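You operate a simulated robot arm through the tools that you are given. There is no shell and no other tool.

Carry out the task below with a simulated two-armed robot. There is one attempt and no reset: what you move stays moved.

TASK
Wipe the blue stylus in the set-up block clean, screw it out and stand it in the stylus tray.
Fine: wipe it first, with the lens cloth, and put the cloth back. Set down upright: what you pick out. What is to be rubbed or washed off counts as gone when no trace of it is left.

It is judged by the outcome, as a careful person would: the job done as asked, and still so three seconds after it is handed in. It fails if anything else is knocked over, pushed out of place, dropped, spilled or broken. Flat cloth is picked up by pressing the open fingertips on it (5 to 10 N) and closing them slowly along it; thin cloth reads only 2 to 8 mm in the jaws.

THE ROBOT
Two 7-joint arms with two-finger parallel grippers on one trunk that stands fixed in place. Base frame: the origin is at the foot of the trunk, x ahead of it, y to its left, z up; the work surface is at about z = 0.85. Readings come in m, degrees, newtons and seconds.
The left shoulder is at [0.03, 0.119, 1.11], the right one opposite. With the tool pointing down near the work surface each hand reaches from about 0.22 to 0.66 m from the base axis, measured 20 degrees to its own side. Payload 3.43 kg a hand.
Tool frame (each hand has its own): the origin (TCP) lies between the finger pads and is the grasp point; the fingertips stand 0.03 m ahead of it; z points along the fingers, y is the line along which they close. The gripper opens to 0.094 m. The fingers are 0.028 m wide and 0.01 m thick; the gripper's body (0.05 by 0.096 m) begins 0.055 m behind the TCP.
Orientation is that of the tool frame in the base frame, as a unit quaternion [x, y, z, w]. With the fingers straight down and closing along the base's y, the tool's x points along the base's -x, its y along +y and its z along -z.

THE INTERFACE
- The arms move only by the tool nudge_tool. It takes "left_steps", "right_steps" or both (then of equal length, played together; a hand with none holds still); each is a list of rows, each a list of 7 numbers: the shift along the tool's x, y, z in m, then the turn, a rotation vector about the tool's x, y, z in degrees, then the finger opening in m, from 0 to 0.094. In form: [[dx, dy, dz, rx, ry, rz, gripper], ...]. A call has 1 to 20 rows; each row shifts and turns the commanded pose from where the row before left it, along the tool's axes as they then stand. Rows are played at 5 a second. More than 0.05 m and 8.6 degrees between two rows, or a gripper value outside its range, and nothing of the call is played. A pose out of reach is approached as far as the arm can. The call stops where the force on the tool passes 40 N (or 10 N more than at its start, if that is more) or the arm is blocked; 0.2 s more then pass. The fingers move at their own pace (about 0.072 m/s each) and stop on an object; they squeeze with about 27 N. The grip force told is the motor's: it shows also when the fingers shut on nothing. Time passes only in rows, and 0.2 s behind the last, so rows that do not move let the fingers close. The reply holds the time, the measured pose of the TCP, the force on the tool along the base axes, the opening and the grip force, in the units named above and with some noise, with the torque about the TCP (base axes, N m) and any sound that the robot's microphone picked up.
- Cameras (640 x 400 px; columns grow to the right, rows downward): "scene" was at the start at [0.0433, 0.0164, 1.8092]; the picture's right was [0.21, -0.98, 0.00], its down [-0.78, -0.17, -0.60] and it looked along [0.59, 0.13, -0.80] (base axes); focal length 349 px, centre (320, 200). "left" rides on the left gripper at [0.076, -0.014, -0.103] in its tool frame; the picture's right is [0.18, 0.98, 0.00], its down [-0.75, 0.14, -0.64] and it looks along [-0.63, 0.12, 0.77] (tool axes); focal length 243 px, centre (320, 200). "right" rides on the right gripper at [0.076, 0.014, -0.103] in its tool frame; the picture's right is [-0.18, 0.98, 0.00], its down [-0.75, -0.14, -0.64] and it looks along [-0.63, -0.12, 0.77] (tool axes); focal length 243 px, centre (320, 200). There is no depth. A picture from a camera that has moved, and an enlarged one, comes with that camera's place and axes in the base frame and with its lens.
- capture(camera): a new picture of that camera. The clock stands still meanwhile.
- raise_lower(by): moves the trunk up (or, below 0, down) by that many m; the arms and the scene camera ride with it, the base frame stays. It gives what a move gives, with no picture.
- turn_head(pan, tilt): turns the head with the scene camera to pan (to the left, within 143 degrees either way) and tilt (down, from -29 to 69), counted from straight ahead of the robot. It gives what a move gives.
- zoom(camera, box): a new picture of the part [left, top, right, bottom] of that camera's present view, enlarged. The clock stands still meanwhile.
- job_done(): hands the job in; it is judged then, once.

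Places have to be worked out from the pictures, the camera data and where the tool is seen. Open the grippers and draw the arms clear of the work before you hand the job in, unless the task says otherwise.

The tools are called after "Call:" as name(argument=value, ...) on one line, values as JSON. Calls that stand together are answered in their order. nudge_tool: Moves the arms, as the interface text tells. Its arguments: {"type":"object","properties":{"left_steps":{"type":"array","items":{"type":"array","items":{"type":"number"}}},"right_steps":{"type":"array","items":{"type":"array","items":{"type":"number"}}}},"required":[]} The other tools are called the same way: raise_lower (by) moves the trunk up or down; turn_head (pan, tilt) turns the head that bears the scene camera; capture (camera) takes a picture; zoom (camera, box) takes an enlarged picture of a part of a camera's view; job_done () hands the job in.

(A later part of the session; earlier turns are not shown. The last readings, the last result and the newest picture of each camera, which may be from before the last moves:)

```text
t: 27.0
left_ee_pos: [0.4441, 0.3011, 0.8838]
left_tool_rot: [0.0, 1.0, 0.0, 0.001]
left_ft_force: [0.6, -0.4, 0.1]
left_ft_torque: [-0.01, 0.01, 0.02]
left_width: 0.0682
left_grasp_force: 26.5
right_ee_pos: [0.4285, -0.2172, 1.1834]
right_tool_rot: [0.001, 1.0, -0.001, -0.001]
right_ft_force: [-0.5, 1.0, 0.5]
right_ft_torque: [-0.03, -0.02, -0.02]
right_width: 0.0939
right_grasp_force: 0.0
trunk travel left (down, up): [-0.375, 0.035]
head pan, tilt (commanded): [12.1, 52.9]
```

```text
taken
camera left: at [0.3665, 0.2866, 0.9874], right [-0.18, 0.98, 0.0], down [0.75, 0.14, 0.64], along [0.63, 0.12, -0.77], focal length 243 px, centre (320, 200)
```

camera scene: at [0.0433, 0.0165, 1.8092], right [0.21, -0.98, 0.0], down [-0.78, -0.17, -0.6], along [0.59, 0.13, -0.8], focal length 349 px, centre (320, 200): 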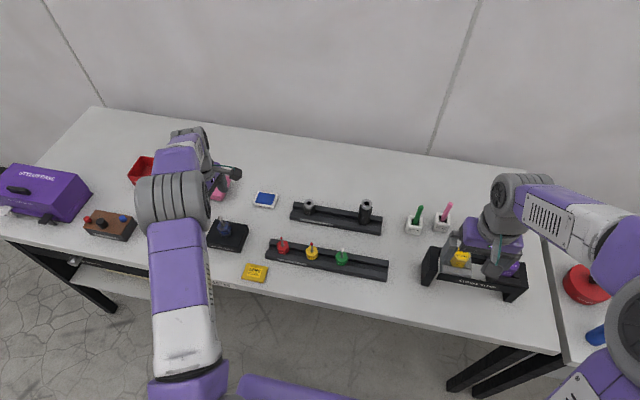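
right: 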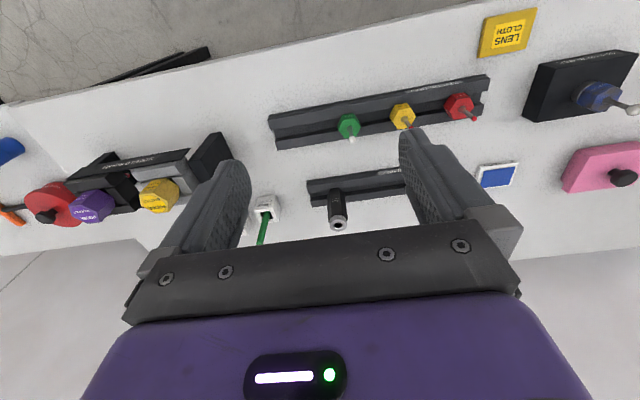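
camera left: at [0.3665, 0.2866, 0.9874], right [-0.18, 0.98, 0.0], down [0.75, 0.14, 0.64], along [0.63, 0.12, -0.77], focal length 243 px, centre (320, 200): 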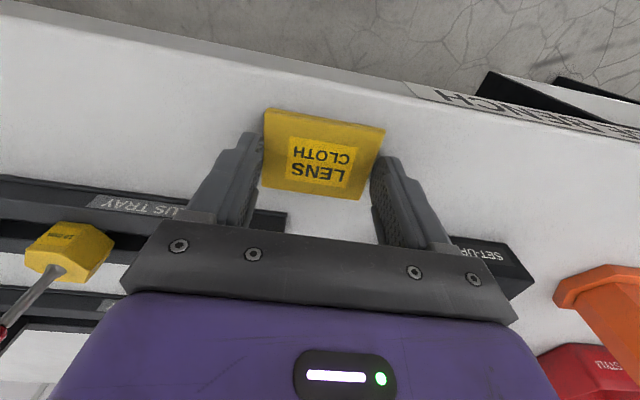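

The pad is held firmly at 68 mm width. I lift it a few centimetres and check that it comes along.

Call:
nudge_tool(left_steps=[[0, 0, -0.005, 0, 0, 0, 0.04], [0, 0, -0.015, 0, 0, 0, 0.04], [0, 0, -0.02, 0, 0, 0, 0.04], [0, 0, -0.03, 0, 0, 0, 0.04], [0, 0, 0, 0, 0, 0, 0.04]])

Call:
capture(camera="left")

Call:
zoom(camera="scene", box=[200, 210, 300, 290])

```text
t: 28.2
left_ee_pos: [0.4425, 0.301, 0.9537]
left_tool_rot: [0.001, 1.0, 0.0, -0.001]
left_ft_force: [0.4, 0.7, -1.5]
left_ft_torque: [-0.02, 0.0, 0.01]
left_width: 0.068
left_grasp_force: 27.1
right_ee_pos: [0.4289, -0.2169, 1.1838]
right_tool_rot: [0.0, 1.0, 0.0, -0.001]
right_ft_force: [0.1, 0.1, 0.0]
right_ft_torque: [-0.02, -0.02, -0.01]
right_width: 0.094
right_grasp_force: 0.0
trunk travel left (down, up): [-0.375, 0.035]
head pan, tilt (commanded): [12.1, 52.9]
```

```text
taken
camera left: at [0.3659, 0.2873, 1.0568], right [-0.18, 0.98, 0.0], down [0.75, 0.14, 0.64], along [0.63, 0.12, -0.77], focal length 243 px, centre (320, 200)
```

left: 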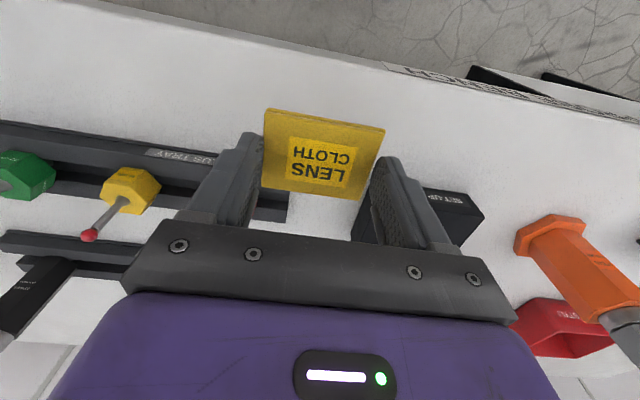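

```text
5.00 times, centred on (250, 250) of scene
camera zoom: at [0.044, 0.0167, 1.8092], right [0.21, -0.98, 0.0], down [-0.78, -0.17, -0.6], along [0.59, 0.13, -0.8], focal length 1746 px, centre (670, -50)
```

zoom: 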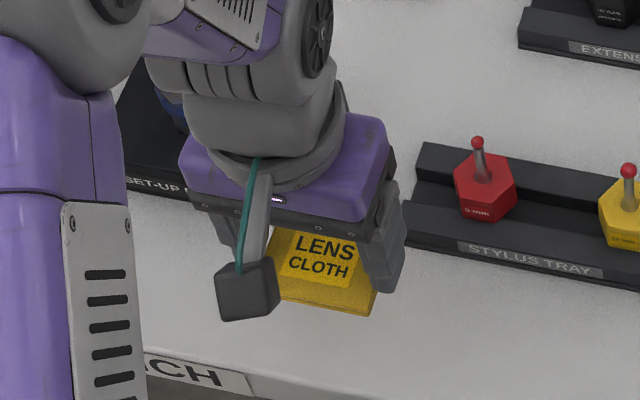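

The cloth is held, its underside about 34 mm ahead of the TCP. I carry it up and over to the near (-x) side of the stylus, then down to just above the hex top.

Call:
nudge_tool(left_steps=[[0, 0, -0.04, 0, 0, 0, 0.04], [0, 0, -0.036, 0, 0, 0, 0.04], [-0.0151, 0.0302, 0, 0, 0, 0, 0.04], [-0.0151, 0.0302, 0, 0, 0, 0, 0.04], [-0.0151, 0.0301, 0, 0, 0, 0, 0.04], [-0.0152, 0.0301, 0, 0, 0, 0, 0.04], [0, 0, 0.03, 0, 0, 0, 0.04], [0, 0, 0.03, 0, 0, 0, 0.04], [0, 0, 0.01, 0, 0, 0, 0.04], [0, 0, 0, 0, 0, 0, 0.04]])

Call:
capture(camera="left")

Call:
zoom(camera="scene", box=[180, 195, 280, 275])

```text
t: 30.4
left_ee_pos: [0.5041, 0.421, 0.9627]
left_tool_rot: [0.0, 1.0, 0.001, 0.002]
left_ft_force: [0.9, 1.6, 8.9]
left_ft_torque: [-0.01, -0.2, 0.04]
left_width: 0.0683
left_grasp_force: 27.5
right_ee_pos: [0.4288, -0.217, 1.1836]
right_tool_rot: [0.0, 1.0, 0.0, 0.0]
right_ft_force: [-0.4, -0.1, -0.6]
right_ft_torque: [0.01, -0.01, 0.02]
right_width: 0.094
right_grasp_force: 0.1
trunk travel left (down, up): [-0.375, 0.035]
head pan, tilt (commanded): [12.1, 52.9]
```

```text
taken
camera left: at [0.4267, 0.4075, 1.0655], right [-0.18, 0.98, 0.0], down [0.75, 0.14, 0.64], along [0.63, 0.12, -0.76], focal length 243 px, centre (320, 200)
```

left: 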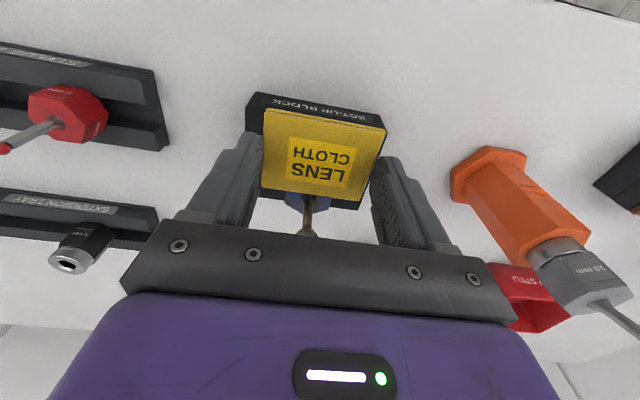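

```text
5.00 times, centred on (230, 235) of scene
camera zoom: at [0.0423, 0.016, 1.8094], right [0.21, -0.98, 0.0], down [-0.78, -0.17, -0.6], along [0.59, 0.13, -0.8], focal length 1746 px, centre (770, 25)
```

zoom: 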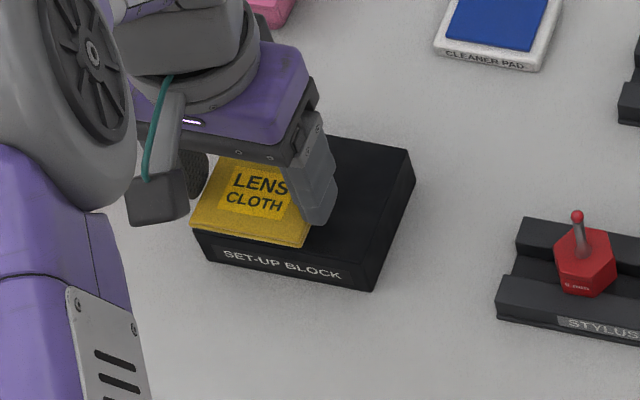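

Contact came earlier than expected: the hex top is at z ≈ 0.929, which makes both camera views agree on the axis at (0.538, 0.421) and the ball centre at 0.970. I ease off by 1 mm and rub gently side to side on the near half of the top.

Call:
nudge_tool(left_steps=[[0, 0, -0.001, 0, 0, 0, 0.04], [0, 0.004, 0, 0, 0, 0, 0.04], [0, 0.004, 0, 0, 0, 0, 0.04], [0, 0.004, 0, 0, 0, 0, 0.04], [0, -0.004, 0, 0, 0, 0, 0.04], [0, -0.004, 0, 0, 0, 0, 0.04], [0, -0.004, 0, 0, 0, 0, 0.04], [0, -0.004, 0, 0, 0, 0, 0.04], [0, -0.004, 0, 0, 0, 0, 0.04], [0, -0.004, 0, 0, 0, 0, 0.04], [0, 0.004, 0, 0, 0, 0, 0.04], [0, 0.004, 0, 0, 0, 0, 0.04], [0, 0.004, 0, 0, 0, 0, 0.04]])

Call:
capture(camera="left")

```text
t: 33.2
left_ee_pos: [0.5032, 0.4185, 0.9614]
left_tool_rot: [0.001, 1.0, -0.001, 0.001]
left_ft_force: [1.9, -7.2, 8.6]
left_ft_torque: [-0.17, -0.25, -0.14]
left_width: 0.0683
left_grasp_force: 27.2
right_ee_pos: [0.4286, -0.2179, 1.1836]
right_tool_rot: [0.0, 1.0, 0.001, 0.0]
right_ft_force: [-0.7, 0.8, 0.1]
right_ft_torque: [0.0, -0.01, -0.04]
right_width: 0.094
right_grasp_force: 0.1
trunk travel left (down, up): [-0.375, 0.035]
head pan, tilt (commanded): [12.1, 52.9]
```

```text
taken
camera left: at [0.4275, 0.4049, 1.0651], right [-0.18, 0.98, 0.0], down [0.75, 0.14, 0.64], along [0.63, 0.12, -0.77], focal length 243 px, centre (320, 200)
```

left: 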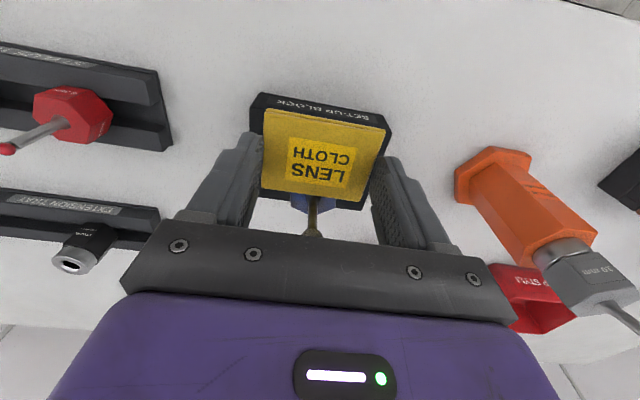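

The rub gives strong friction (7 N sideways at 8.6 N press), more than I want. I lift off straight up and look at what changed and whether the block stayed put.

Call:
nudge_tool(left_steps=[[0, 0, -0.004, 0, 0, 0, 0.04], [0.02, 0, -0.02, 0, 0, 0, 0.04], [0.03, 0, -0.03, 0, 0, 0, 0.04], [0.03, 0, -0.03, 0, 0, 0, 0.04], [0, 0, 0, 0, 0, 0, 0.04]])

Call:
capture(camera="left")

Call:
zoom(camera="scene", box=[200, 205, 260, 255])

```text
t: 34.4
left_ee_pos: [0.427, 0.4215, 1.046]
left_tool_rot: [0.0, 1.0, 0.001, 0.0]
left_ft_force: [-0.3, -0.4, -0.4]
left_ft_torque: [-0.02, 0.02, -0.01]
left_width: 0.0682
left_grasp_force: 26.7
right_ee_pos: [0.4298, -0.2174, 1.1824]
right_tool_rot: [0.0, 1.0, 0.001, -0.001]
right_ft_force: [-0.2, -0.7, -0.6]
right_ft_torque: [0.03, 0.04, 0.0]
right_width: 0.0939
right_grasp_force: 0.1
trunk travel left (down, up): [-0.375, 0.035]
head pan, tilt (commanded): [12.1, 52.9]
```

```text
taken
camera left: at [0.3502, 0.4071, 1.1487], right [-0.18, 0.98, 0.0], down [0.75, 0.14, 0.64], along [0.63, 0.12, -0.77], focal length 243 px, centre (320, 200)
```

left: 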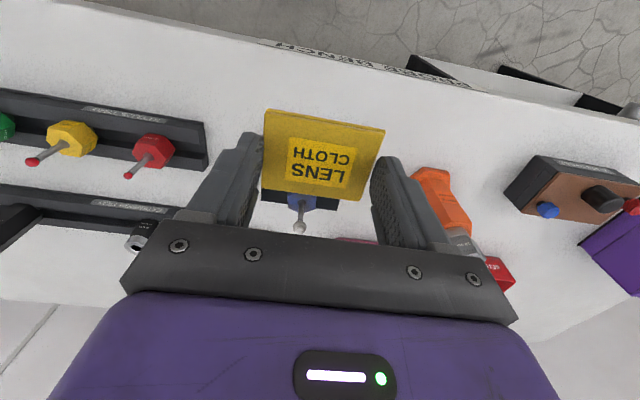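

```text
8.00 times, centred on (230, 230) of scene
camera zoom: at [0.0446, 0.0168, 1.8091], right [0.21, -0.98, 0.0], down [-0.78, -0.17, -0.6], along [0.59, 0.13, -0.8], focal length 2793 px, centre (1040, -40)
```

zoom: 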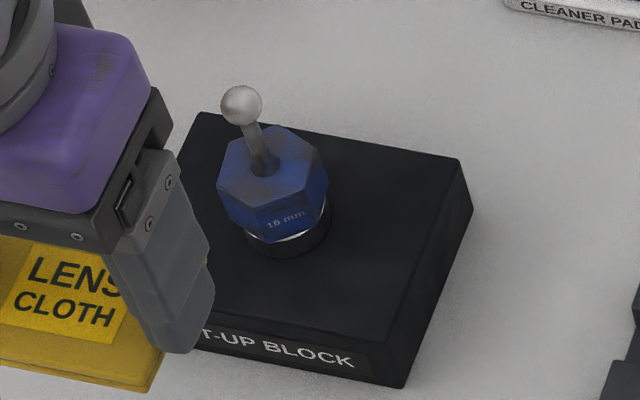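

The block has not moved and the hex already looks bluer. I zoom in tightly to compare the film and the hex's angle with before.

Call:
zoom(camera="scene", box=[225, 210, 255, 245])

Call:
zoom(camera="left", box=[270, 180, 330, 240])

```text
11.43 times, centred on (240, 228) of scene
camera zoom: at [0.0446, 0.0168, 1.8091], right [0.21, -0.98, 0.0], down [-0.78, -0.17, -0.6], along [0.59, 0.13, -0.8], focal length 3990 px, centre (1234, -114)
```

zoom: 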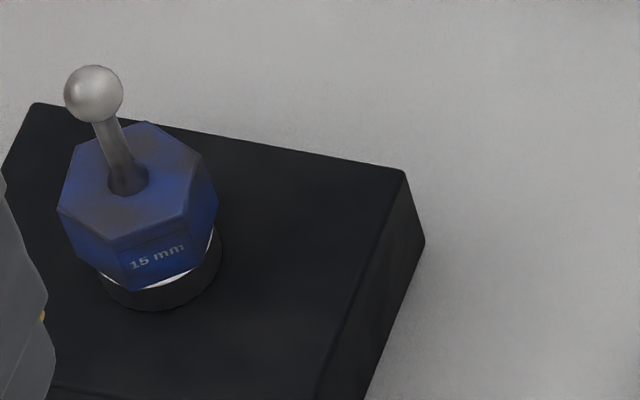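

```text
6.67 times, centred on (300, 210) of left
camera zoom: at [0.3502, 0.4071, 1.1487], right [-0.18, 0.98, 0.0], down [0.75, 0.14, 0.64], along [0.63, 0.12, -0.77], focal length 1618 px, centre (453, 133)
```

zoom: 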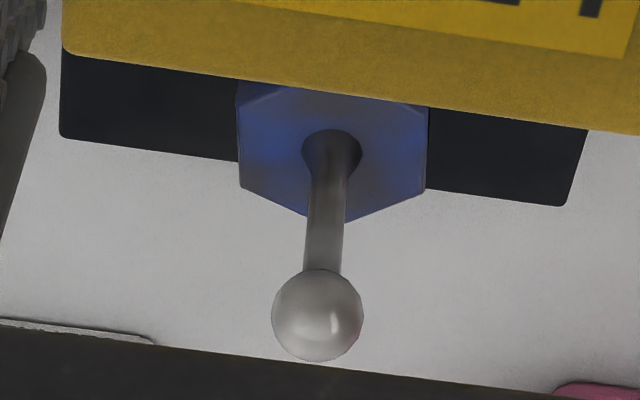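

The film has faded noticeably all over, and the stylus turned only a few degrees (the sideways rub has leverage on the screw). I go back and rub with in-out strokes along x through the axis, which exert no twist.

Call:
nudge_tool(left_steps=[[-0.04, 0, 0, 0, 0, 0, 0.04], [-0.0355, 0, 0, 0, 0, 0, 0.04], [0, 0, 0.04, 0, 0, 0, 0.04], [0, 0, 0.035, 0, 0, 0, 0.04], [0, 0, 0.005, 0, 0, 0, 0.04], [0, 0, 0.0024, 0, 0, 0, 0.04], [0, 0, 0, 0, 0, 0, 0.04]])

```text
t: 36.0
left_ee_pos: [0.4989, 0.42, 0.9626]
left_tool_rot: [0.0, 1.0, 0.0, 0.0]
left_ft_force: [0.0, -0.1, -0.2]
left_ft_torque: [0.0, 0.01, 0.01]
left_width: 0.0685
left_grasp_force: 26.8
right_ee_pos: [0.4278, -0.2184, 1.1832]
right_tool_rot: [0.0, 1.0, 0.0, 0.0]
right_ft_force: [-0.3, 0.7, 0.1]
right_ft_torque: [0.01, 0.0, 0.01]
right_width: 0.0941
right_grasp_force: 0.0
trunk travel left (down, up): [-0.375, 0.035]
head pan, tilt (commanded): [12.1, 52.9]
```

Not touching yet. I come down another millimetre and make the first in-out strokes.

Call:
nudge_tool(left_steps=[[0, 0, 0.0006, 0, 0, 0, 0.04], [0, 0, 0.0006, 0, 0, 0, 0.04], [-0.003, 0, 0, 0, 0, 0, 0.04], [-0.003, 0, 0, 0, 0, 0, 0.04]])

```text
t: 37.0
left_ee_pos: [0.5053, 0.4197, 0.961]
left_tool_rot: [0.0, 1.0, 0.0, 0.0]
left_ft_force: [-2.8, 1.7, 3.0]
left_ft_torque: [0.01, 0.02, 0.02]
left_width: 0.0681
left_grasp_force: 27.0
right_ee_pos: [0.4279, -0.2181, 1.1846]
right_tool_rot: [0.0, 1.0, 0.0, 0.0]
right_ft_force: [-0.3, 0.4, -0.3]
right_ft_torque: [-0.02, 0.02, 0.0]
right_width: 0.094
right_grasp_force: 0.0
trunk travel left (down, up): [-0.375, 0.035]
head pan, tilt (commanded): [12.1, 52.9]
```

Now about 3 N down and 3 N along x. I make several in-out strokes of 10 mm at this light press.

Call:
nudge_tool(left_steps=[[0.0033, 0, 0, 0, 0, 0, 0.04], [0.0033, 0, 0, 0, 0, 0, 0.04], [0.0034, 0, 0, 0, 0, 0, 0.04], [-0.0033, 0, 0, 0, 0, 0, 0.04], [-0.0033, 0, 0, 0, 0, 0, 0.04], [-0.0034, 0, 0, 0, 0, 0, 0.04], [0.0033, 0, 0, 0, 0, 0, 0.04], [0.0033, 0, 0, 0, 0, 0, 0.04], [0.0034, 0, 0, 0, 0, 0, 0.04], [-0.0033, 0, 0, 0, 0, 0, 0.04], [-0.0033, 0, 0, 0, 0, 0, 0.04], [-0.0034, 0, 0, 0, 0, 0, 0.04], [0.0033, 0, 0, 0, 0, 0, 0.04], [0.0033, 0, 0, 0, 0, 0, 0.04], [0.0034, 0, 0, 0, 0, 0, 0.04], [-0.0033, 0, 0, 0, 0, 0, 0.04], [-0.0033, 0, 0, 0, 0, 0, 0.04], [-0.0034, 0, 0, 0, 0, 0, 0.04]])

Call:
zoom(camera="left", box=[260, 150, 380, 250])

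Call:
zoom(camera="scene", box=[200, 205, 260, 255])

```text
t: 40.8
left_ee_pos: [0.5065, 0.4207, 0.9615]
left_tool_rot: [0.001, 1.0, -0.001, 0.0]
left_ft_force: [-5.8, 1.3, 8.4]
left_ft_torque: [-0.06, 0.02, 0.0]
left_width: 0.0685
left_grasp_force: 27.1
right_ee_pos: [0.427, -0.2175, 1.1837]
right_tool_rot: [0.0, 1.0, 0.0, 0.0]
right_ft_force: [0.3, 0.3, 0.2]
right_ft_torque: [0.0, -0.02, -0.01]
right_width: 0.0938
right_grasp_force: 0.0
trunk travel left (down, up): [-0.375, 0.035]
head pan, tilt (commanded): [12.1, 52.9]
```

```text
4.00 times, centred on (320, 200) of left
camera zoom: at [0.4286, 0.4069, 1.0649], right [-0.18, 0.98, 0.0], down [0.75, 0.14, 0.64], along [0.63, 0.12, -0.77], focal length 970 px, centre (320, 200)
```

zoom: 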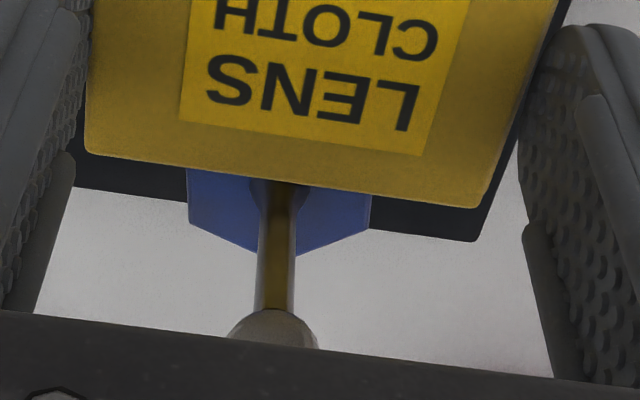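

```text
8.00 times, centred on (230, 230) of scene
camera zoom: at [0.0416, 0.016, 1.8093], right [0.21, -0.98, 0.0], down [-0.78, -0.17, -0.6], along [0.59, 0.13, -0.8], focal length 2793 px, centre (1040, -40)
```

zoom: 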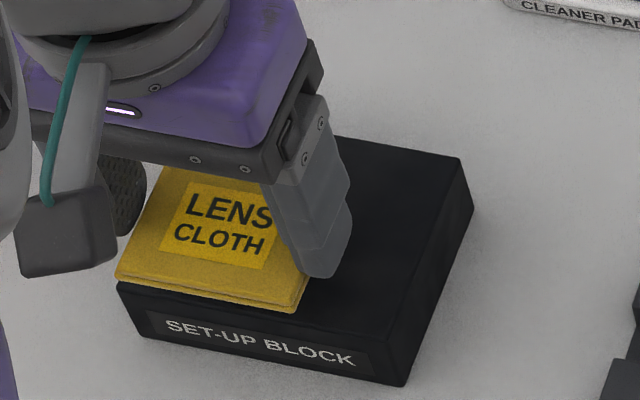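

The visible part of the top is plain blue now. I lift off and back away to inspect it.

Call:
nudge_tool(left_steps=[[0.003, 0, -0.004, 0, 0, 0, 0.04], [0.02, 0, -0.02, 0, 0, 0, 0.04], [0.03, 0, -0.03, 0, 0, 0, 0.04], [0.04, 0, -0.03, 0, 0, 0, 0.04], [0, 0, 0, 0, 0, 0, 0.04]])

Call:
zoom(camera="scene", box=[225, 210, 255, 245])

Call:
zoom(camera="left", box=[270, 170, 350, 240])

```text
t: 42.0
left_ee_pos: [0.4138, 0.4188, 1.0471]
left_tool_rot: [0.0, 1.0, 0.0, -0.001]
left_ft_force: [0.4, -0.2, -0.1]
left_ft_torque: [0.03, 0.01, -0.02]
left_width: 0.0685
left_grasp_force: 26.8
right_ee_pos: [0.4297, -0.2166, 1.1835]
right_tool_rot: [0.0, 1.0, 0.0, -0.001]
right_ft_force: [-0.1, 0.3, 0.3]
right_ft_torque: [-0.01, 0.06, -0.02]
right_width: 0.0938
right_grasp_force: 0.1
trunk travel left (down, up): [-0.375, 0.035]
head pan, tilt (commanded): [12.1, 52.9]
```

```text
11.43 times, centred on (240, 228) of scene
camera zoom: at [0.0453, 0.0169, 1.8091], right [0.21, -0.98, 0.0], down [-0.78, -0.17, -0.6], along [0.59, 0.13, -0.8], focal length 3990 px, centre (1234, -114)
```

zoom: 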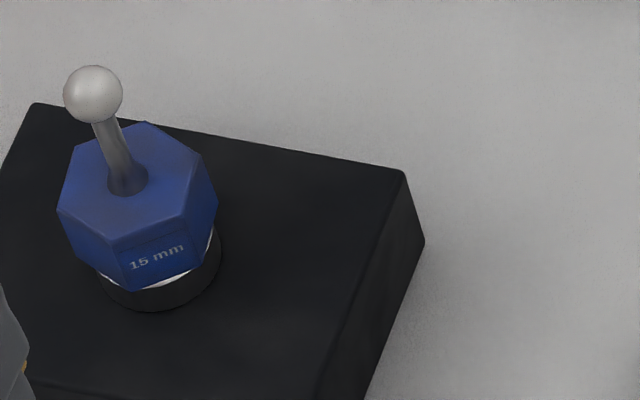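

```text
5.71 times, centred on (310, 205) of left
camera zoom: at [0.3362, 0.4052, 1.1505], right [-0.18, 0.98, 0.0], down [0.75, 0.14, 0.64], along [0.63, 0.12, -0.77], focal length 1386 px, centre (377, 171)
```

zoom: 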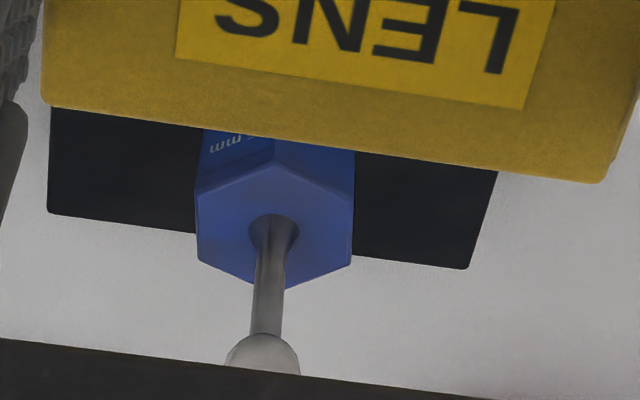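

The film is almost gone, with perhaps a faint dull hint at the front edge of the top. I return for more strokes of the same kind to leave no trace.

Call:
nudge_tool(left_steps=[[-0.04, 0, 0, 0, 0, 0, 0.04], [-0.047, 0, 0, 0, 0, 0, 0.04], [0, 0, 0.04, 0, 0, 0, 0.04], [0, 0, 0.035, 0, 0, 0, 0.04], [0, 0, 0.005, 0, 0, 0, 0.04], [0, 0, 0.003, 0, 0, 0, 0.04], [0, 0, 0.001, 0, 0, 0, 0.04], [-0.003, 0, 0, 0, 0, 0, 0.04], [-0.003, 0, 0, 0, 0, 0, 0.04]])

Call:
nudge_tool(left_steps=[[0.0033, 0, 0, 0, 0, 0, 0.04], [0.0033, 0, 0, 0, 0, 0, 0.04], [0.0034, 0, 0, 0, 0, 0, 0.04], [-0.0033, 0, 0, 0, 0, 0, 0.04], [-0.0033, 0, 0, 0, 0, 0, 0.04], [-0.0034, 0, 0, 0, 0, 0, 0.04], [0.0033, 0, 0, 0, 0, 0, 0.04], [0.0033, 0, 0, 0, 0, 0, 0.04], [0.0034, 0, 0, 0, 0, 0, 0.04], [-0.0033, 0, 0, 0, 0, 0, 0.04], [-0.0033, 0, 0, 0, 0, 0, 0.04], [-0.0034, 0, 0, 0, 0, 0, 0.04], [0.0033, 0, 0, 0, 0, 0, 0.04], [0.0033, 0, 0, 0, 0, 0, 0.04], [0.0034, 0, 0, 0, 0, 0, 0.04], [-0.0033, 0, 0, 0, 0, 0, 0.04], [-0.0033, 0, 0, 0, 0, 0, 0.04], [-0.0034, 0, 0, 0, 0, 0, 0.04]])

Call:
nudge_tool(left_steps=[[0.0033, 0, 0, 0, 0, 0, 0.04], [0.0033, 0, 0, 0, 0, 0, 0.04], [0.0034, 0, 0, 0, 0, 0, 0.04], [-0.0033, 0, 0, 0, 0, 0, 0.04], [-0.0033, 0, 0, 0, 0, 0, 0.04], [-0.0034, 0, 0, 0, 0, 0, 0.04], [0.0033, 0, 0, 0, 0, 0, 0.04], [0.0033, 0, 0, 0, 0, 0, 0.04], [0.0034, 0, 0, 0, 0, 0, 0.04], [-0.0033, 0, 0, 0, 0, 0, 0.04], [-0.0033, 0, 0, 0, 0, 0, 0.04], [-0.0034, 0, 0, 0, 0, 0, 0.04], [0.0033, 0, 0, 0, 0, 0, 0.04], [0.0033, 0, 0, 0, 0, 0, 0.04], [0.0034, 0, 0, 0, 0, 0, 0.04], [-0.0033, 0, 0, 0, 0, 0, 0.04], [-0.0033, 0, 0, 0, 0, 0, 0.04], [-0.0034, 0, 0, 0, 0, 0, 0.04]])

```text
t: 44.0
left_ee_pos: [0.5063, 0.4203, 0.9631]
left_tool_rot: [0.0, 1.0, 0.0, 0.001]
left_ft_force: [-0.6, 0.7, 0.5]
left_ft_torque: [0.0, 0.03, 0.02]
left_width: 0.0682
left_grasp_force: 27.4
right_ee_pos: [0.4285, -0.2175, 1.1819]
right_tool_rot: [0.001, 1.0, 0.001, 0.0]
right_ft_force: [-0.3, -0.5, -0.3]
right_ft_torque: [-0.01, -0.01, -0.03]
right_width: 0.0939
right_grasp_force: 0.1
trunk travel left (down, up): [-0.375, 0.035]
head pan, tilt (commanded): [12.1, 52.9]
```

```text
t: 47.8
left_ee_pos: [0.5074, 0.4214, 0.9616]
left_tool_rot: [0.0, 1.0, 0.001, 0.0]
left_ft_force: [-2.0, -0.2, 1.4]
left_ft_torque: [0.02, 0.02, 0.02]
left_width: 0.0682
left_grasp_force: 26.7
right_ee_pos: [0.4281, -0.218, 1.1838]
right_tool_rot: [0.001, 1.0, 0.0, 0.0]
right_ft_force: [-0.1, -0.6, -0.4]
right_ft_torque: [0.01, 0.01, 0.0]
right_width: 0.094
right_grasp_force: 0.0
trunk travel left (down, up): [-0.375, 0.035]
head pan, tilt (commanded): [12.1, 52.9]
```

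```text
t: 51.6
left_ee_pos: [0.5049, 0.4207, 0.9608]
left_tool_rot: [0.0, 1.0, 0.0, 0.0]
left_ft_force: [-0.6, -0.2, 1.0]
left_ft_torque: [0.01, 0.02, 0.02]
left_width: 0.0683
left_grasp_force: 27.0
right_ee_pos: [0.4278, -0.2186, 1.1839]
right_tool_rot: [0.0, 1.0, 0.0, -0.001]
right_ft_force: [0.8, 0.4, -1.3]
right_ft_torque: [0.03, 0.0, -0.01]
right_width: 0.0941
right_grasp_force: 0.0
trunk travel left (down, up): [-0.375, 0.035]
head pan, tilt (commanded): [12.1, 52.9]
```

The press was only 1–2 N in these strokes; I press down 0.5 mm more and repeat.

Call:
nudge_tool(left_steps=[[0, 0, 0.0006, 0, 0, 0, 0.04], [0.0033, 0, 0, 0, 0, 0, 0.04], [0.0033, 0, 0, 0, 0, 0, 0.04], [0.0034, 0, 0, 0, 0, 0, 0.04], [-0.0033, 0, 0, 0, 0, 0, 0.04], [-0.0033, 0, 0, 0, 0, 0, 0.04], [-0.0034, 0, 0, 0, 0, 0, 0.04], [0.0033, 0, 0, 0, 0, 0, 0.04], [0.0033, 0, 0, 0, 0, 0, 0.04], [0.0034, 0, 0, 0, 0, 0, 0.04], [-0.0033, 0, 0, 0, 0, 0, 0.04], [-0.0033, 0, 0, 0, 0, 0, 0.04], [-0.0034, 0, 0, 0, 0, 0, 0.04], [0.0033, 0, 0, 0, 0, 0, 0.04], [0.0033, 0, 0, 0, 0, 0, 0.04], [0.0034, 0, 0, 0, 0, 0, 0.04], [-0.0033, 0, 0, 0, 0, 0, 0.04], [-0.0033, 0, 0, 0, 0, 0, 0.04], [-0.0034, 0, 0, 0, 0, 0, 0.04]])

Call:
nudge_tool(left_steps=[[0.003, 0, -0.004, 0, 0, 0, 0.04], [0.02, 0, -0.02, 0, 0, 0, 0.04], [0.03, 0, -0.03, 0, 0, 0, 0.04], [0.04, 0, -0.03, 0, 0, 0, 0.04], [0, 0, 0, 0, 0, 0, 0.04]])

Call:
zoom(camera="scene", box=[225, 210, 255, 245])

Call:
zoom(camera="left", box=[270, 170, 350, 240])

```text
t: 55.6
left_ee_pos: [0.5065, 0.4207, 0.9625]
left_tool_rot: [0.0, 1.0, 0.0, 0.0]
left_ft_force: [-0.2, 0.9, 0.4]
left_ft_torque: [-0.01, 0.0, 0.01]
left_width: 0.0684
left_grasp_force: 26.9
right_ee_pos: [0.4279, -0.2173, 1.1828]
right_tool_rot: [0.0, 1.0, 0.0, 0.0]
right_ft_force: [-0.4, -0.1, -0.1]
right_ft_torque: [-0.03, 0.04, 0.01]
right_width: 0.0938
right_grasp_force: 0.1
trunk travel left (down, up): [-0.375, 0.035]
head pan, tilt (commanded): [12.1, 52.9]
```

```text
t: 56.8
left_ee_pos: [0.4149, 0.4189, 1.0439]
left_tool_rot: [0.0, 1.0, 0.001, -0.001]
left_ft_force: [0.1, 0.6, -0.1]
left_ft_torque: [-0.01, 0.01, 0.01]
left_width: 0.0683
left_grasp_force: 26.9
right_ee_pos: [0.431, -0.2166, 1.1831]
right_tool_rot: [0.0, 1.0, 0.0, 0.001]
right_ft_force: [0.0, -0.6, -0.2]
right_ft_torque: [0.04, -0.02, 0.01]
right_width: 0.0939
right_grasp_force: 0.1
trunk travel left (down, up): [-0.375, 0.035]
head pan, tilt (commanded): [12.1, 52.9]
```

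```text
11.43 times, centred on (240, 228) of scene
camera zoom: at [0.0451, 0.0169, 1.8091], right [0.21, -0.98, 0.0], down [-0.78, -0.17, -0.6], along [0.59, 0.13, -0.8], focal length 3990 px, centre (1234, -114)
```

zoom: 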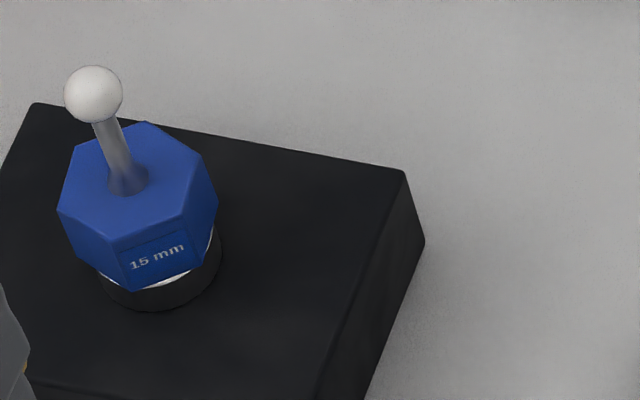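

```text
5.71 times, centred on (310, 205) of left
camera zoom: at [0.3374, 0.4064, 1.1473], right [-0.18, 0.98, 0.0], down [0.75, 0.14, 0.64], along [0.63, 0.12, -0.77], focal length 1386 px, centre (377, 171)
```

zoom: 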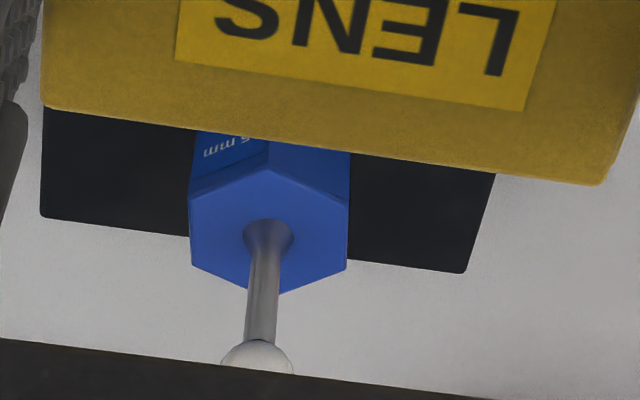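

The stylus is now bright, uniform blue with a white ball. For margin I do one more pass with a real press before putting the cloth back.

Call:
nudge_tool(left_steps=[[-0.04, 0, 0, 0, 0, 0, 0.04], [-0.047, 0, 0, 0, 0, 0, 0.04], [0, 0, 0.04, 0, 0, 0, 0.04], [0, 0, 0.035, 0, 0, 0, 0.04], [0, 0, 0.006, 0, 0, 0, 0.04], [0, 0, 0.003, 0, 0, 0, 0.04], [0, 0, 0.001, 0, 0, 0, 0.04], [-0.003, 0, 0, 0, 0, 0, 0.04], [-0.003, 0, 0, 0, 0, 0, 0.04]])

```text
t: 58.8
left_ee_pos: [0.5069, 0.4195, 0.9604]
left_tool_rot: [0.0, 1.0, 0.0, 0.0]
left_ft_force: [-3.5, -0.2, 5.0]
left_ft_torque: [0.0, 0.01, 0.01]
left_width: 0.0684
left_grasp_force: 27.0
right_ee_pos: [0.4278, -0.2178, 1.1837]
right_tool_rot: [0.0, 1.0, 0.0, 0.001]
right_ft_force: [0.5, 1.1, 0.3]
right_ft_torque: [0.0, -0.01, -0.02]
right_width: 0.0939
right_grasp_force: 0.0
trunk travel left (down, up): [-0.375, 0.035]
head pan, tilt (commanded): [12.1, 52.9]
```

5 N press now; three more in-out strokes at this press, then I lift clear.

Call:
nudge_tool(left_steps=[[0.0033, 0, 0, 0, 0, 0, 0.04], [0.0033, 0, 0, 0, 0, 0, 0.04], [0.0034, 0, 0, 0, 0, 0, 0.04], [-0.0033, 0, 0, 0, 0, 0, 0.04], [-0.0033, 0, 0, 0, 0, 0, 0.04], [-0.0034, 0, 0, 0, 0, 0, 0.04], [0.0033, 0, 0, 0, 0, 0, 0.04], [0.0033, 0, 0, 0, 0, 0, 0.04], [0.0034, 0, 0, 0, 0, 0, 0.04], [-0.0033, 0, 0, 0, 0, 0, 0.04], [-0.0033, 0, 0, 0, 0, 0, 0.04], [-0.0034, 0, 0, 0, 0, 0, 0.04], [0.0033, 0, 0, 0, 0, 0, 0.04], [0.0033, 0, 0, 0, 0, 0, 0.04], [0.0034, 0, 0, 0, 0, 0, 0.04], [-0.0033, 0, 0, 0, 0, 0, 0.04], [-0.0033, 0, 0, 0, 0, 0, 0.04], [-0.0034, 0, 0, 0, 0, 0, 0.04]])

Call:
nudge_tool(left_steps=[[0.003, 0, -0.004, 0, 0, 0, 0.04], [0.02, 0, -0.02, 0, 0, 0, 0.04], [0.03, 0, -0.03, 0, 0, 0, 0.04], [0.04, 0, -0.03, 0, 0, 0, 0.04], [0, 0, 0, 0, 0, 0, 0.04]])

Call:
zoom(camera="scene", box=[225, 210, 255, 245])

Call:
capture(camera="left")

```text
t: 62.6
left_ee_pos: [0.5052, 0.4209, 0.9599]
left_tool_rot: [0.0, 1.0, 0.0, -0.001]
left_ft_force: [-4.6, 0.7, 5.9]
left_ft_torque: [0.03, 0.04, 0.03]
left_width: 0.0682
left_grasp_force: 27.3
right_ee_pos: [0.4277, -0.2177, 1.1849]
right_tool_rot: [0.0, 1.0, 0.001, 0.0]
right_ft_force: [0.6, 0.6, 0.6]
right_ft_torque: [-0.02, 0.02, 0.04]
right_width: 0.094
right_grasp_force: 0.0
trunk travel left (down, up): [-0.375, 0.035]
head pan, tilt (commanded): [12.1, 52.9]
```

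```text
t: 63.8
left_ee_pos: [0.4143, 0.4184, 1.0451]
left_tool_rot: [0.001, 1.0, 0.001, 0.0]
left_ft_force: [-0.2, 0.3, 0.1]
left_ft_torque: [0.0, 0.01, -0.01]
left_width: 0.0684
left_grasp_force: 26.7
right_ee_pos: [0.4297, -0.2172, 1.1842]
right_tool_rot: [0.001, 1.0, 0.0, -0.001]
right_ft_force: [1.0, 0.7, 0.2]
right_ft_torque: [0.02, 0.02, -0.02]
right_width: 0.0938
right_grasp_force: 0.0
trunk travel left (down, up): [-0.375, 0.035]
head pan, tilt (commanded): [12.1, 52.9]
```

```text
11.43 times, centred on (240, 228) of scene
camera zoom: at [0.0453, 0.0168, 1.8091], right [0.21, -0.98, 0.0], down [-0.78, -0.17, -0.6], along [0.59, 0.13, -0.8], focal length 3990 px, centre (1234, -114)
```

zoom: 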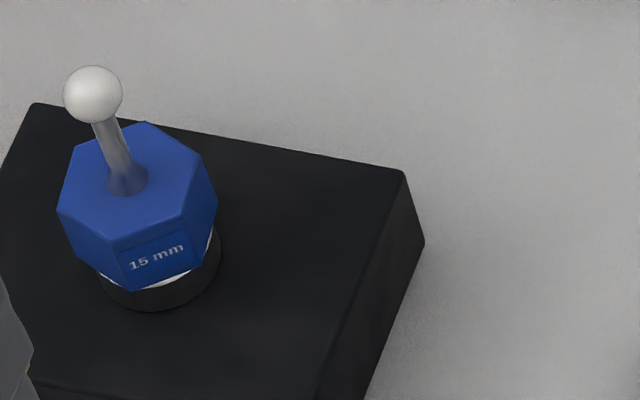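

```text
taken
camera left: at [0.3372, 0.4052, 1.1478], right [-0.18, 0.98, 0.0], down [0.75, 0.14, 0.64], along [0.63, 0.12, -0.77], focal length 243 px, centre (320, 200)
```

left: 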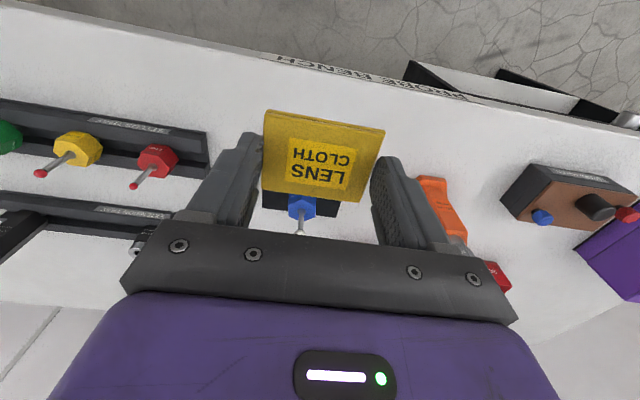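

No further change between passes, so the film is gone. I take the cloth back over its old place at (0.444, 0.301).

Call:
nudge_tool(left_steps=[[-0.0078, -0.0302, 0, 0, 0, 0, 0.04], [-0.0078, -0.0302, 0, 0, 0, 0, 0.04], [-0.0077, -0.0301, 0, 0, 0, 0, 0.04], [-0.0077, -0.0301, 0, 0, 0, 0, 0.04], [0, 0, 0.04, 0, 0, 0, 0.04], [0, 0, 0.04, 0, 0, 0, 0.04], [0, 0, 0.04, 0, 0, 0, 0.04], [0, 0, 0.02, 0, 0, 0, 0.04], [0, 0, 0.01, 0, 0, 0, 0.04], [0, 0, 0.005, 0, 0, 0, 0.04], [0, 0, 0, 0, 0, 0, 0.04]])

Call:
zoom(camera="scene", box=[200, 210, 300, 290])

```text
t: 66.2
left_ee_pos: [0.4445, 0.3, 0.8889]
left_tool_rot: [0.0, 1.0, -0.001, 0.0]
left_ft_force: [0.1, 0.7, -0.3]
left_ft_torque: [0.01, -0.01, 0.03]
left_width: 0.0682
left_grasp_force: 27.0
right_ee_pos: [0.4288, -0.218, 1.1831]
right_tool_rot: [0.001, 1.0, 0.0, 0.0]
right_ft_force: [0.5, -0.6, 0.2]
right_ft_torque: [0.04, 0.0, 0.03]
right_width: 0.094
right_grasp_force: 0.0
trunk travel left (down, up): [-0.375, 0.035]
head pan, tilt (commanded): [12.1, 52.9]
```

```text
5.00 times, centred on (250, 250) of scene
camera zoom: at [0.0432, 0.0162, 1.8092], right [0.21, -0.98, 0.0], down [-0.78, -0.17, -0.6], along [0.59, 0.13, -0.8], focal length 1746 px, centre (670, -50)
```

zoom: 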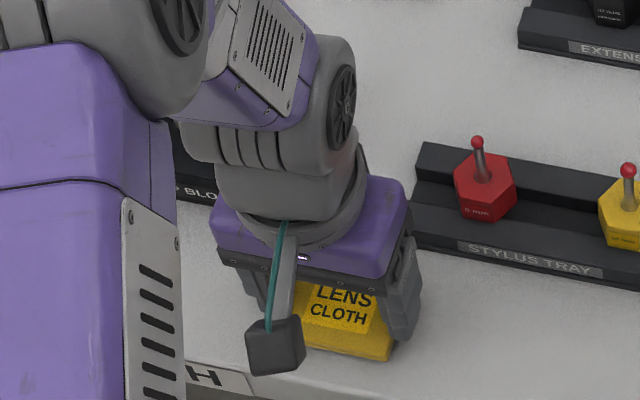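

I come down millimetre by millimetre until the cloth touches the bench.

Call:
nudge_tool(left_steps=[[0, 0, 0.002, 0, 0, 0, 0.04], [0, 0, 0.001, 0, 0, 0, 0.04], [0, 0, 0.001, 0, 0, 0, 0.04], [0, 0, 0.0005, 0, 0, 0, 0.04]])

```text
t: 67.2
left_ee_pos: [0.4445, 0.2999, 0.8842]
left_tool_rot: [0.0, 1.0, 0.001, 0.0]
left_ft_force: [0.5, 0.4, 0.1]
left_ft_torque: [-0.02, 0.01, 0.0]
left_width: 0.0685
left_grasp_force: 26.9
right_ee_pos: [0.4293, -0.2183, 1.1847]
right_tool_rot: [0.0, 1.0, 0.0, 0.0]
right_ft_force: [1.0, -1.0, -0.9]
right_ft_torque: [-0.06, 0.0, -0.03]
right_width: 0.0943
right_grasp_force: 0.1
trunk travel left (down, up): [-0.375, 0.035]
head pan, tilt (commanded): [12.1, 52.9]
```

Call:
nudge_tool(left_steps=[[0, 0, 0.0005, 0, 0, 0, 0.04], [0, 0, 0.0005, 0, 0, 0, 0.04]])

```text
t: 67.8
left_ee_pos: [0.4439, 0.3001, 0.8832]
left_tool_rot: [-0.001, 1.0, 0.0, 0.0]
left_ft_force: [0.6, 0.3, -0.1]
left_ft_torque: [-0.01, -0.01, 0.01]
left_width: 0.0684
left_grasp_force: 26.8
right_ee_pos: [0.4288, -0.2167, 1.1835]
right_tool_rot: [0.0, 1.0, 0.0, 0.0]
right_ft_force: [0.3, 0.0, 0.0]
right_ft_torque: [0.01, 0.02, 0.01]
right_width: 0.0941
right_grasp_force: 0.0
trunk travel left (down, up): [-0.375, 0.035]
head pan, tilt (commanded): [12.1, 52.9]
```

Still no touch at 0.8832; I go on in half-millimetre steps.

Call:
nudge_tool(left_steps=[[0, 0, 0.0005, 0, 0, 0, 0.04], [0, 0, 0.0005, 0, 0, 0, 0.04]])

```text
t: 68.4
left_ee_pos: [0.4443, 0.299, 0.883]
left_tool_rot: [-0.001, 1.0, 0.0, 0.0]
left_ft_force: [-0.2, -1.2, 6.3]
left_ft_torque: [-0.03, 0.15, -0.02]
left_width: 0.0681
left_grasp_force: 26.3
right_ee_pos: [0.4291, -0.218, 1.184]
right_tool_rot: [0.0, 1.0, -0.001, -0.001]
right_ft_force: [0.7, -0.4, -0.1]
right_ft_torque: [0.0, 0.01, 0.0]
right_width: 0.094
right_grasp_force: 0.1
trunk travel left (down, up): [-0.375, 0.035]
head pan, tilt (commanded): [12.1, 52.9]
```

The cloth touches the bench (6 N). I ease off a little and open the jaws.

Call:
nudge_tool(left_steps=[[0, 0, -0.0004, 0, 0, 0, 0.06], [0, 0, 0, 0, 0, 0, 0.07], [0, 0, 0, 0, 0, 0, 0.08], [0, 0, 0, 0, 0, 0, 0.094], [0, 0, 0, 0, 0, 0, 0.094], [0, 0, -0.02, 0, 0, 0, 0.094], [0, 0, -0.03, 0, 0, 0, 0.094], [0, 0, -0.03, 0, 0, 0, 0.094], [0, 0, 0, 0, 0, 0, 0.094]])

Call:
capture(camera="left")

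Call:
zoom(camera="scene", box=[200, 210, 300, 290])

```text
t: 70.4
left_ee_pos: [0.444, 0.2996, 0.9636]
left_tool_rot: [0.001, 1.0, 0.0, -0.001]
left_ft_force: [-1.0, 0.7, 0.4]
left_ft_torque: [-0.01, 0.01, 0.03]
left_width: 0.0941
left_grasp_force: 0.1
right_ee_pos: [0.4295, -0.2178, 1.1842]
right_tool_rot: [0.0, 1.0, 0.0, 0.0]
right_ft_force: [0.3, -0.4, 0.1]
right_ft_torque: [-0.04, 0.0, -0.02]
right_width: 0.0941
right_grasp_force: 0.0
trunk travel left (down, up): [-0.375, 0.035]
head pan, tilt (commanded): [12.1, 52.9]
```

```text
taken
camera left: at [0.3671, 0.2858, 1.0667], right [-0.18, 0.98, 0.0], down [0.75, 0.14, 0.64], along [0.63, 0.12, -0.77], focal length 243 px, centre (320, 200)
```

left: 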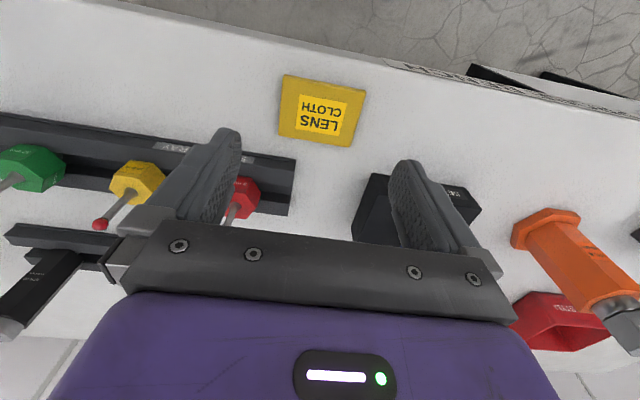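

```text
5.00 times, centred on (250, 250) of scene
camera zoom: at [0.0438, 0.0167, 1.8092], right [0.21, -0.98, 0.0], down [-0.78, -0.17, -0.6], along [0.59, 0.13, -0.8], focal length 1746 px, centre (670, -50)
```

zoom: 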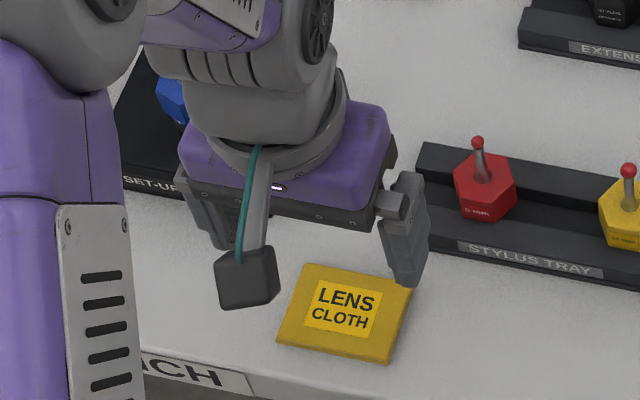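

The cloth lies back in its place. Now I go above the stylus with open jaws and yaw far clockwise, to inspect the clean stylus from the +y side and to test how far the wrist turns.

Call:
nudge_tool(left_steps=[[0, 0, -0.04, 0, 0, 0, 0.094], [0, 0, -0.04, 0, 0, 0, 0.094], [0, 0, -0.0175, 0, 0, 0, 0.094], [-0.0235, 0.03, 0, 0, 0, 0, 0.094], [-0.0235, 0.03, 0, 0, 0, 0, 0.094], [-0.0235, 0.03, 0, 0, 0, 0, 0.094], [-0.0235, 0.0303, 0, 0, 0, 0, 0.094], [0, 0, 0, 0, 0, 8.5, 0.094], [0, 0, 0, 0, 0, 8.5, 0.094], [0, 0, 0, 0, 0, 8.5, 0.094], [0, 0, 0, 0, 0, 8.5, 0.094], [0, 0, 0, 0, 0, 8.5, 0.094], [0, 0, 0, 0, 0, 8.5, 0.094], [0, 0, 0, 0, 0, 8.5, 0.094], [0, 0, 0, 0, 0, 8.5, 0.094], [0, 0, 0, 0, 0, 8.5, 0.094], [0, 0, 0, 0, 0, 8.5, 0.094], [0, 0, 0, 0, 0, 8.5, 0.094], [0, 0, 0, 0, 0, 8.5, 0.094], [0, 0, 0, 0, 0, 0, 0.094]])

Call:
capture(camera="left")

Call:
zoom(camera="left", box=[280, 60, 360, 140])

```text
t: 74.6
left_ee_pos: [0.54, 0.421, 1.0605]
left_tool_rot: [0.779, 0.628, -0.001, 0.0]
left_ft_force: [0.4, -1.0, -0.8]
left_ft_torque: [0.0, -0.01, 0.0]
left_width: 0.0942
left_grasp_force: 0.0
right_ee_pos: [0.4289, -0.2169, 1.1822]
right_tool_rot: [0.0, 1.0, -0.001, 0.0]
right_ft_force: [-0.1, -0.5, 0.6]
right_ft_torque: [0.01, -0.03, -0.03]
right_width: 0.0942
right_grasp_force: 0.0
trunk travel left (down, up): [-0.375, 0.035]
head pan, tilt (commanded): [12.1, 52.9]
```

```text
taken
camera left: at [0.5394, 0.4977, 1.1638], right [1.0, -0.03, 0.0], down [-0.02, -0.77, 0.64], along [-0.02, -0.64, -0.77], focal length 243 px, centre (320, 200)
```

left: 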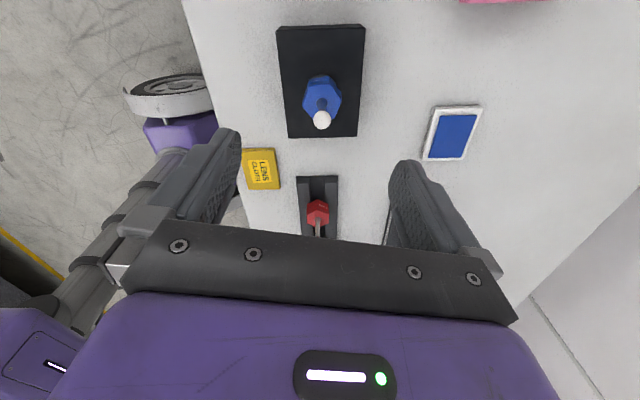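

```text
5.00 times, centred on (320, 100) of left
camera zoom: at [0.5394, 0.4977, 1.1638], right [1.0, -0.03, 0.0], down [-0.02, -0.77, 0.64], along [-0.02, -0.64, -0.77], focal length 1213 px, centre (320, 700)
```

zoom: 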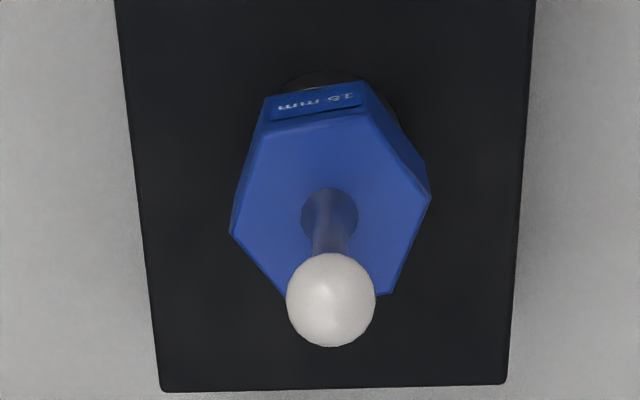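

The stylus is clean on this side too, and the wrist reaches yaw +102°. The hex is now turned about 11° anticlockwise, so I turn to about +109° to match a pair of flats and descend around the head with the jaws part-open.

Call:
nudge_tool(left_steps=[[0, 0, 0, 0, 0, 7, 0.07], [0, 0, 0.04, 0, 0, 0, 0.07], [0, 0, 0.04, 0, 0, 0, 0.07], [0, 0, 0, 0, 0, 0, 0.07]])

Call:
capture(camera="left")

Call:
capture(camera="scene")

```text
t: 75.6
left_ee_pos: [0.5369, 0.4208, 0.98]
left_tool_rot: [0.815, 0.579, 0.001, 0.0]
left_ft_force: [0.0, 0.1, 0.6]
left_ft_torque: [0.03, -0.02, -0.01]
left_width: 0.0699
left_grasp_force: 0.0
right_ee_pos: [0.4277, -0.2174, 1.1828]
right_tool_rot: [0.0, 1.0, -0.001, 0.0]
right_ft_force: [-0.3, -0.5, 0.3]
right_ft_torque: [0.01, 0.02, 0.01]
right_width: 0.0941
right_grasp_force: 0.0
trunk travel left (down, up): [-0.375, 0.035]
head pan, tilt (commanded): [12.1, 52.9]
```

```text
taken
camera left: at [0.5472, 0.4975, 1.083], right [0.99, -0.15, 0.0], down [-0.11, -0.76, 0.64], along [-0.09, -0.63, -0.77], focal length 243 px, centre (320, 200)
```

left: 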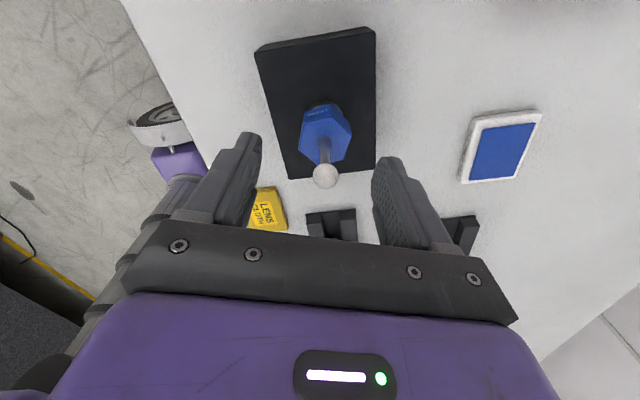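

```text
taken
camera scene: at [0.0428, 0.0161, 1.8093], right [0.21, -0.98, 0.0], down [-0.78, -0.17, -0.6], along [0.59, 0.13, -0.8], focal length 349 px, centre (320, 200)
```

scene: 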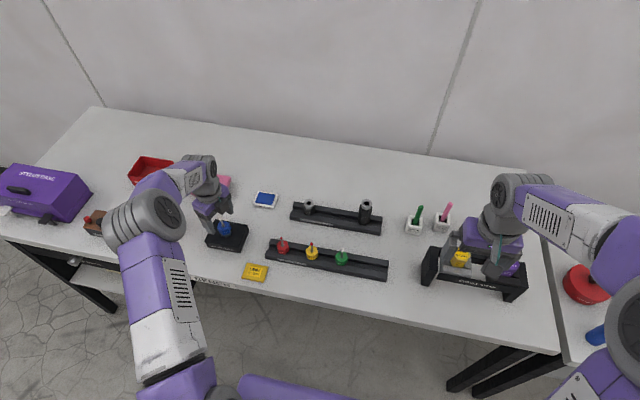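

Yaw now 109°. I zoom to check that two flats face the fingers.

Call:
zoom(camera="left", box=[230, 80, 410, 220])

```text
2.86 times, centred on (320, 150) of left
camera zoom: at [0.5472, 0.4975, 1.083], right [0.99, -0.15, 0.0], down [-0.11, -0.76, 0.64], along [-0.09, -0.63, -0.77], focal length 693 px, centre (320, 343)
```

zoom: 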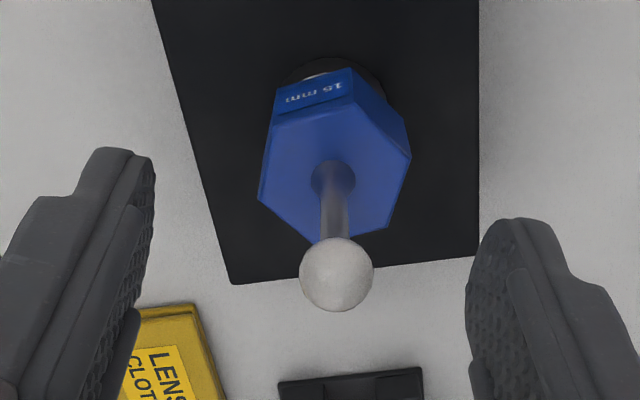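

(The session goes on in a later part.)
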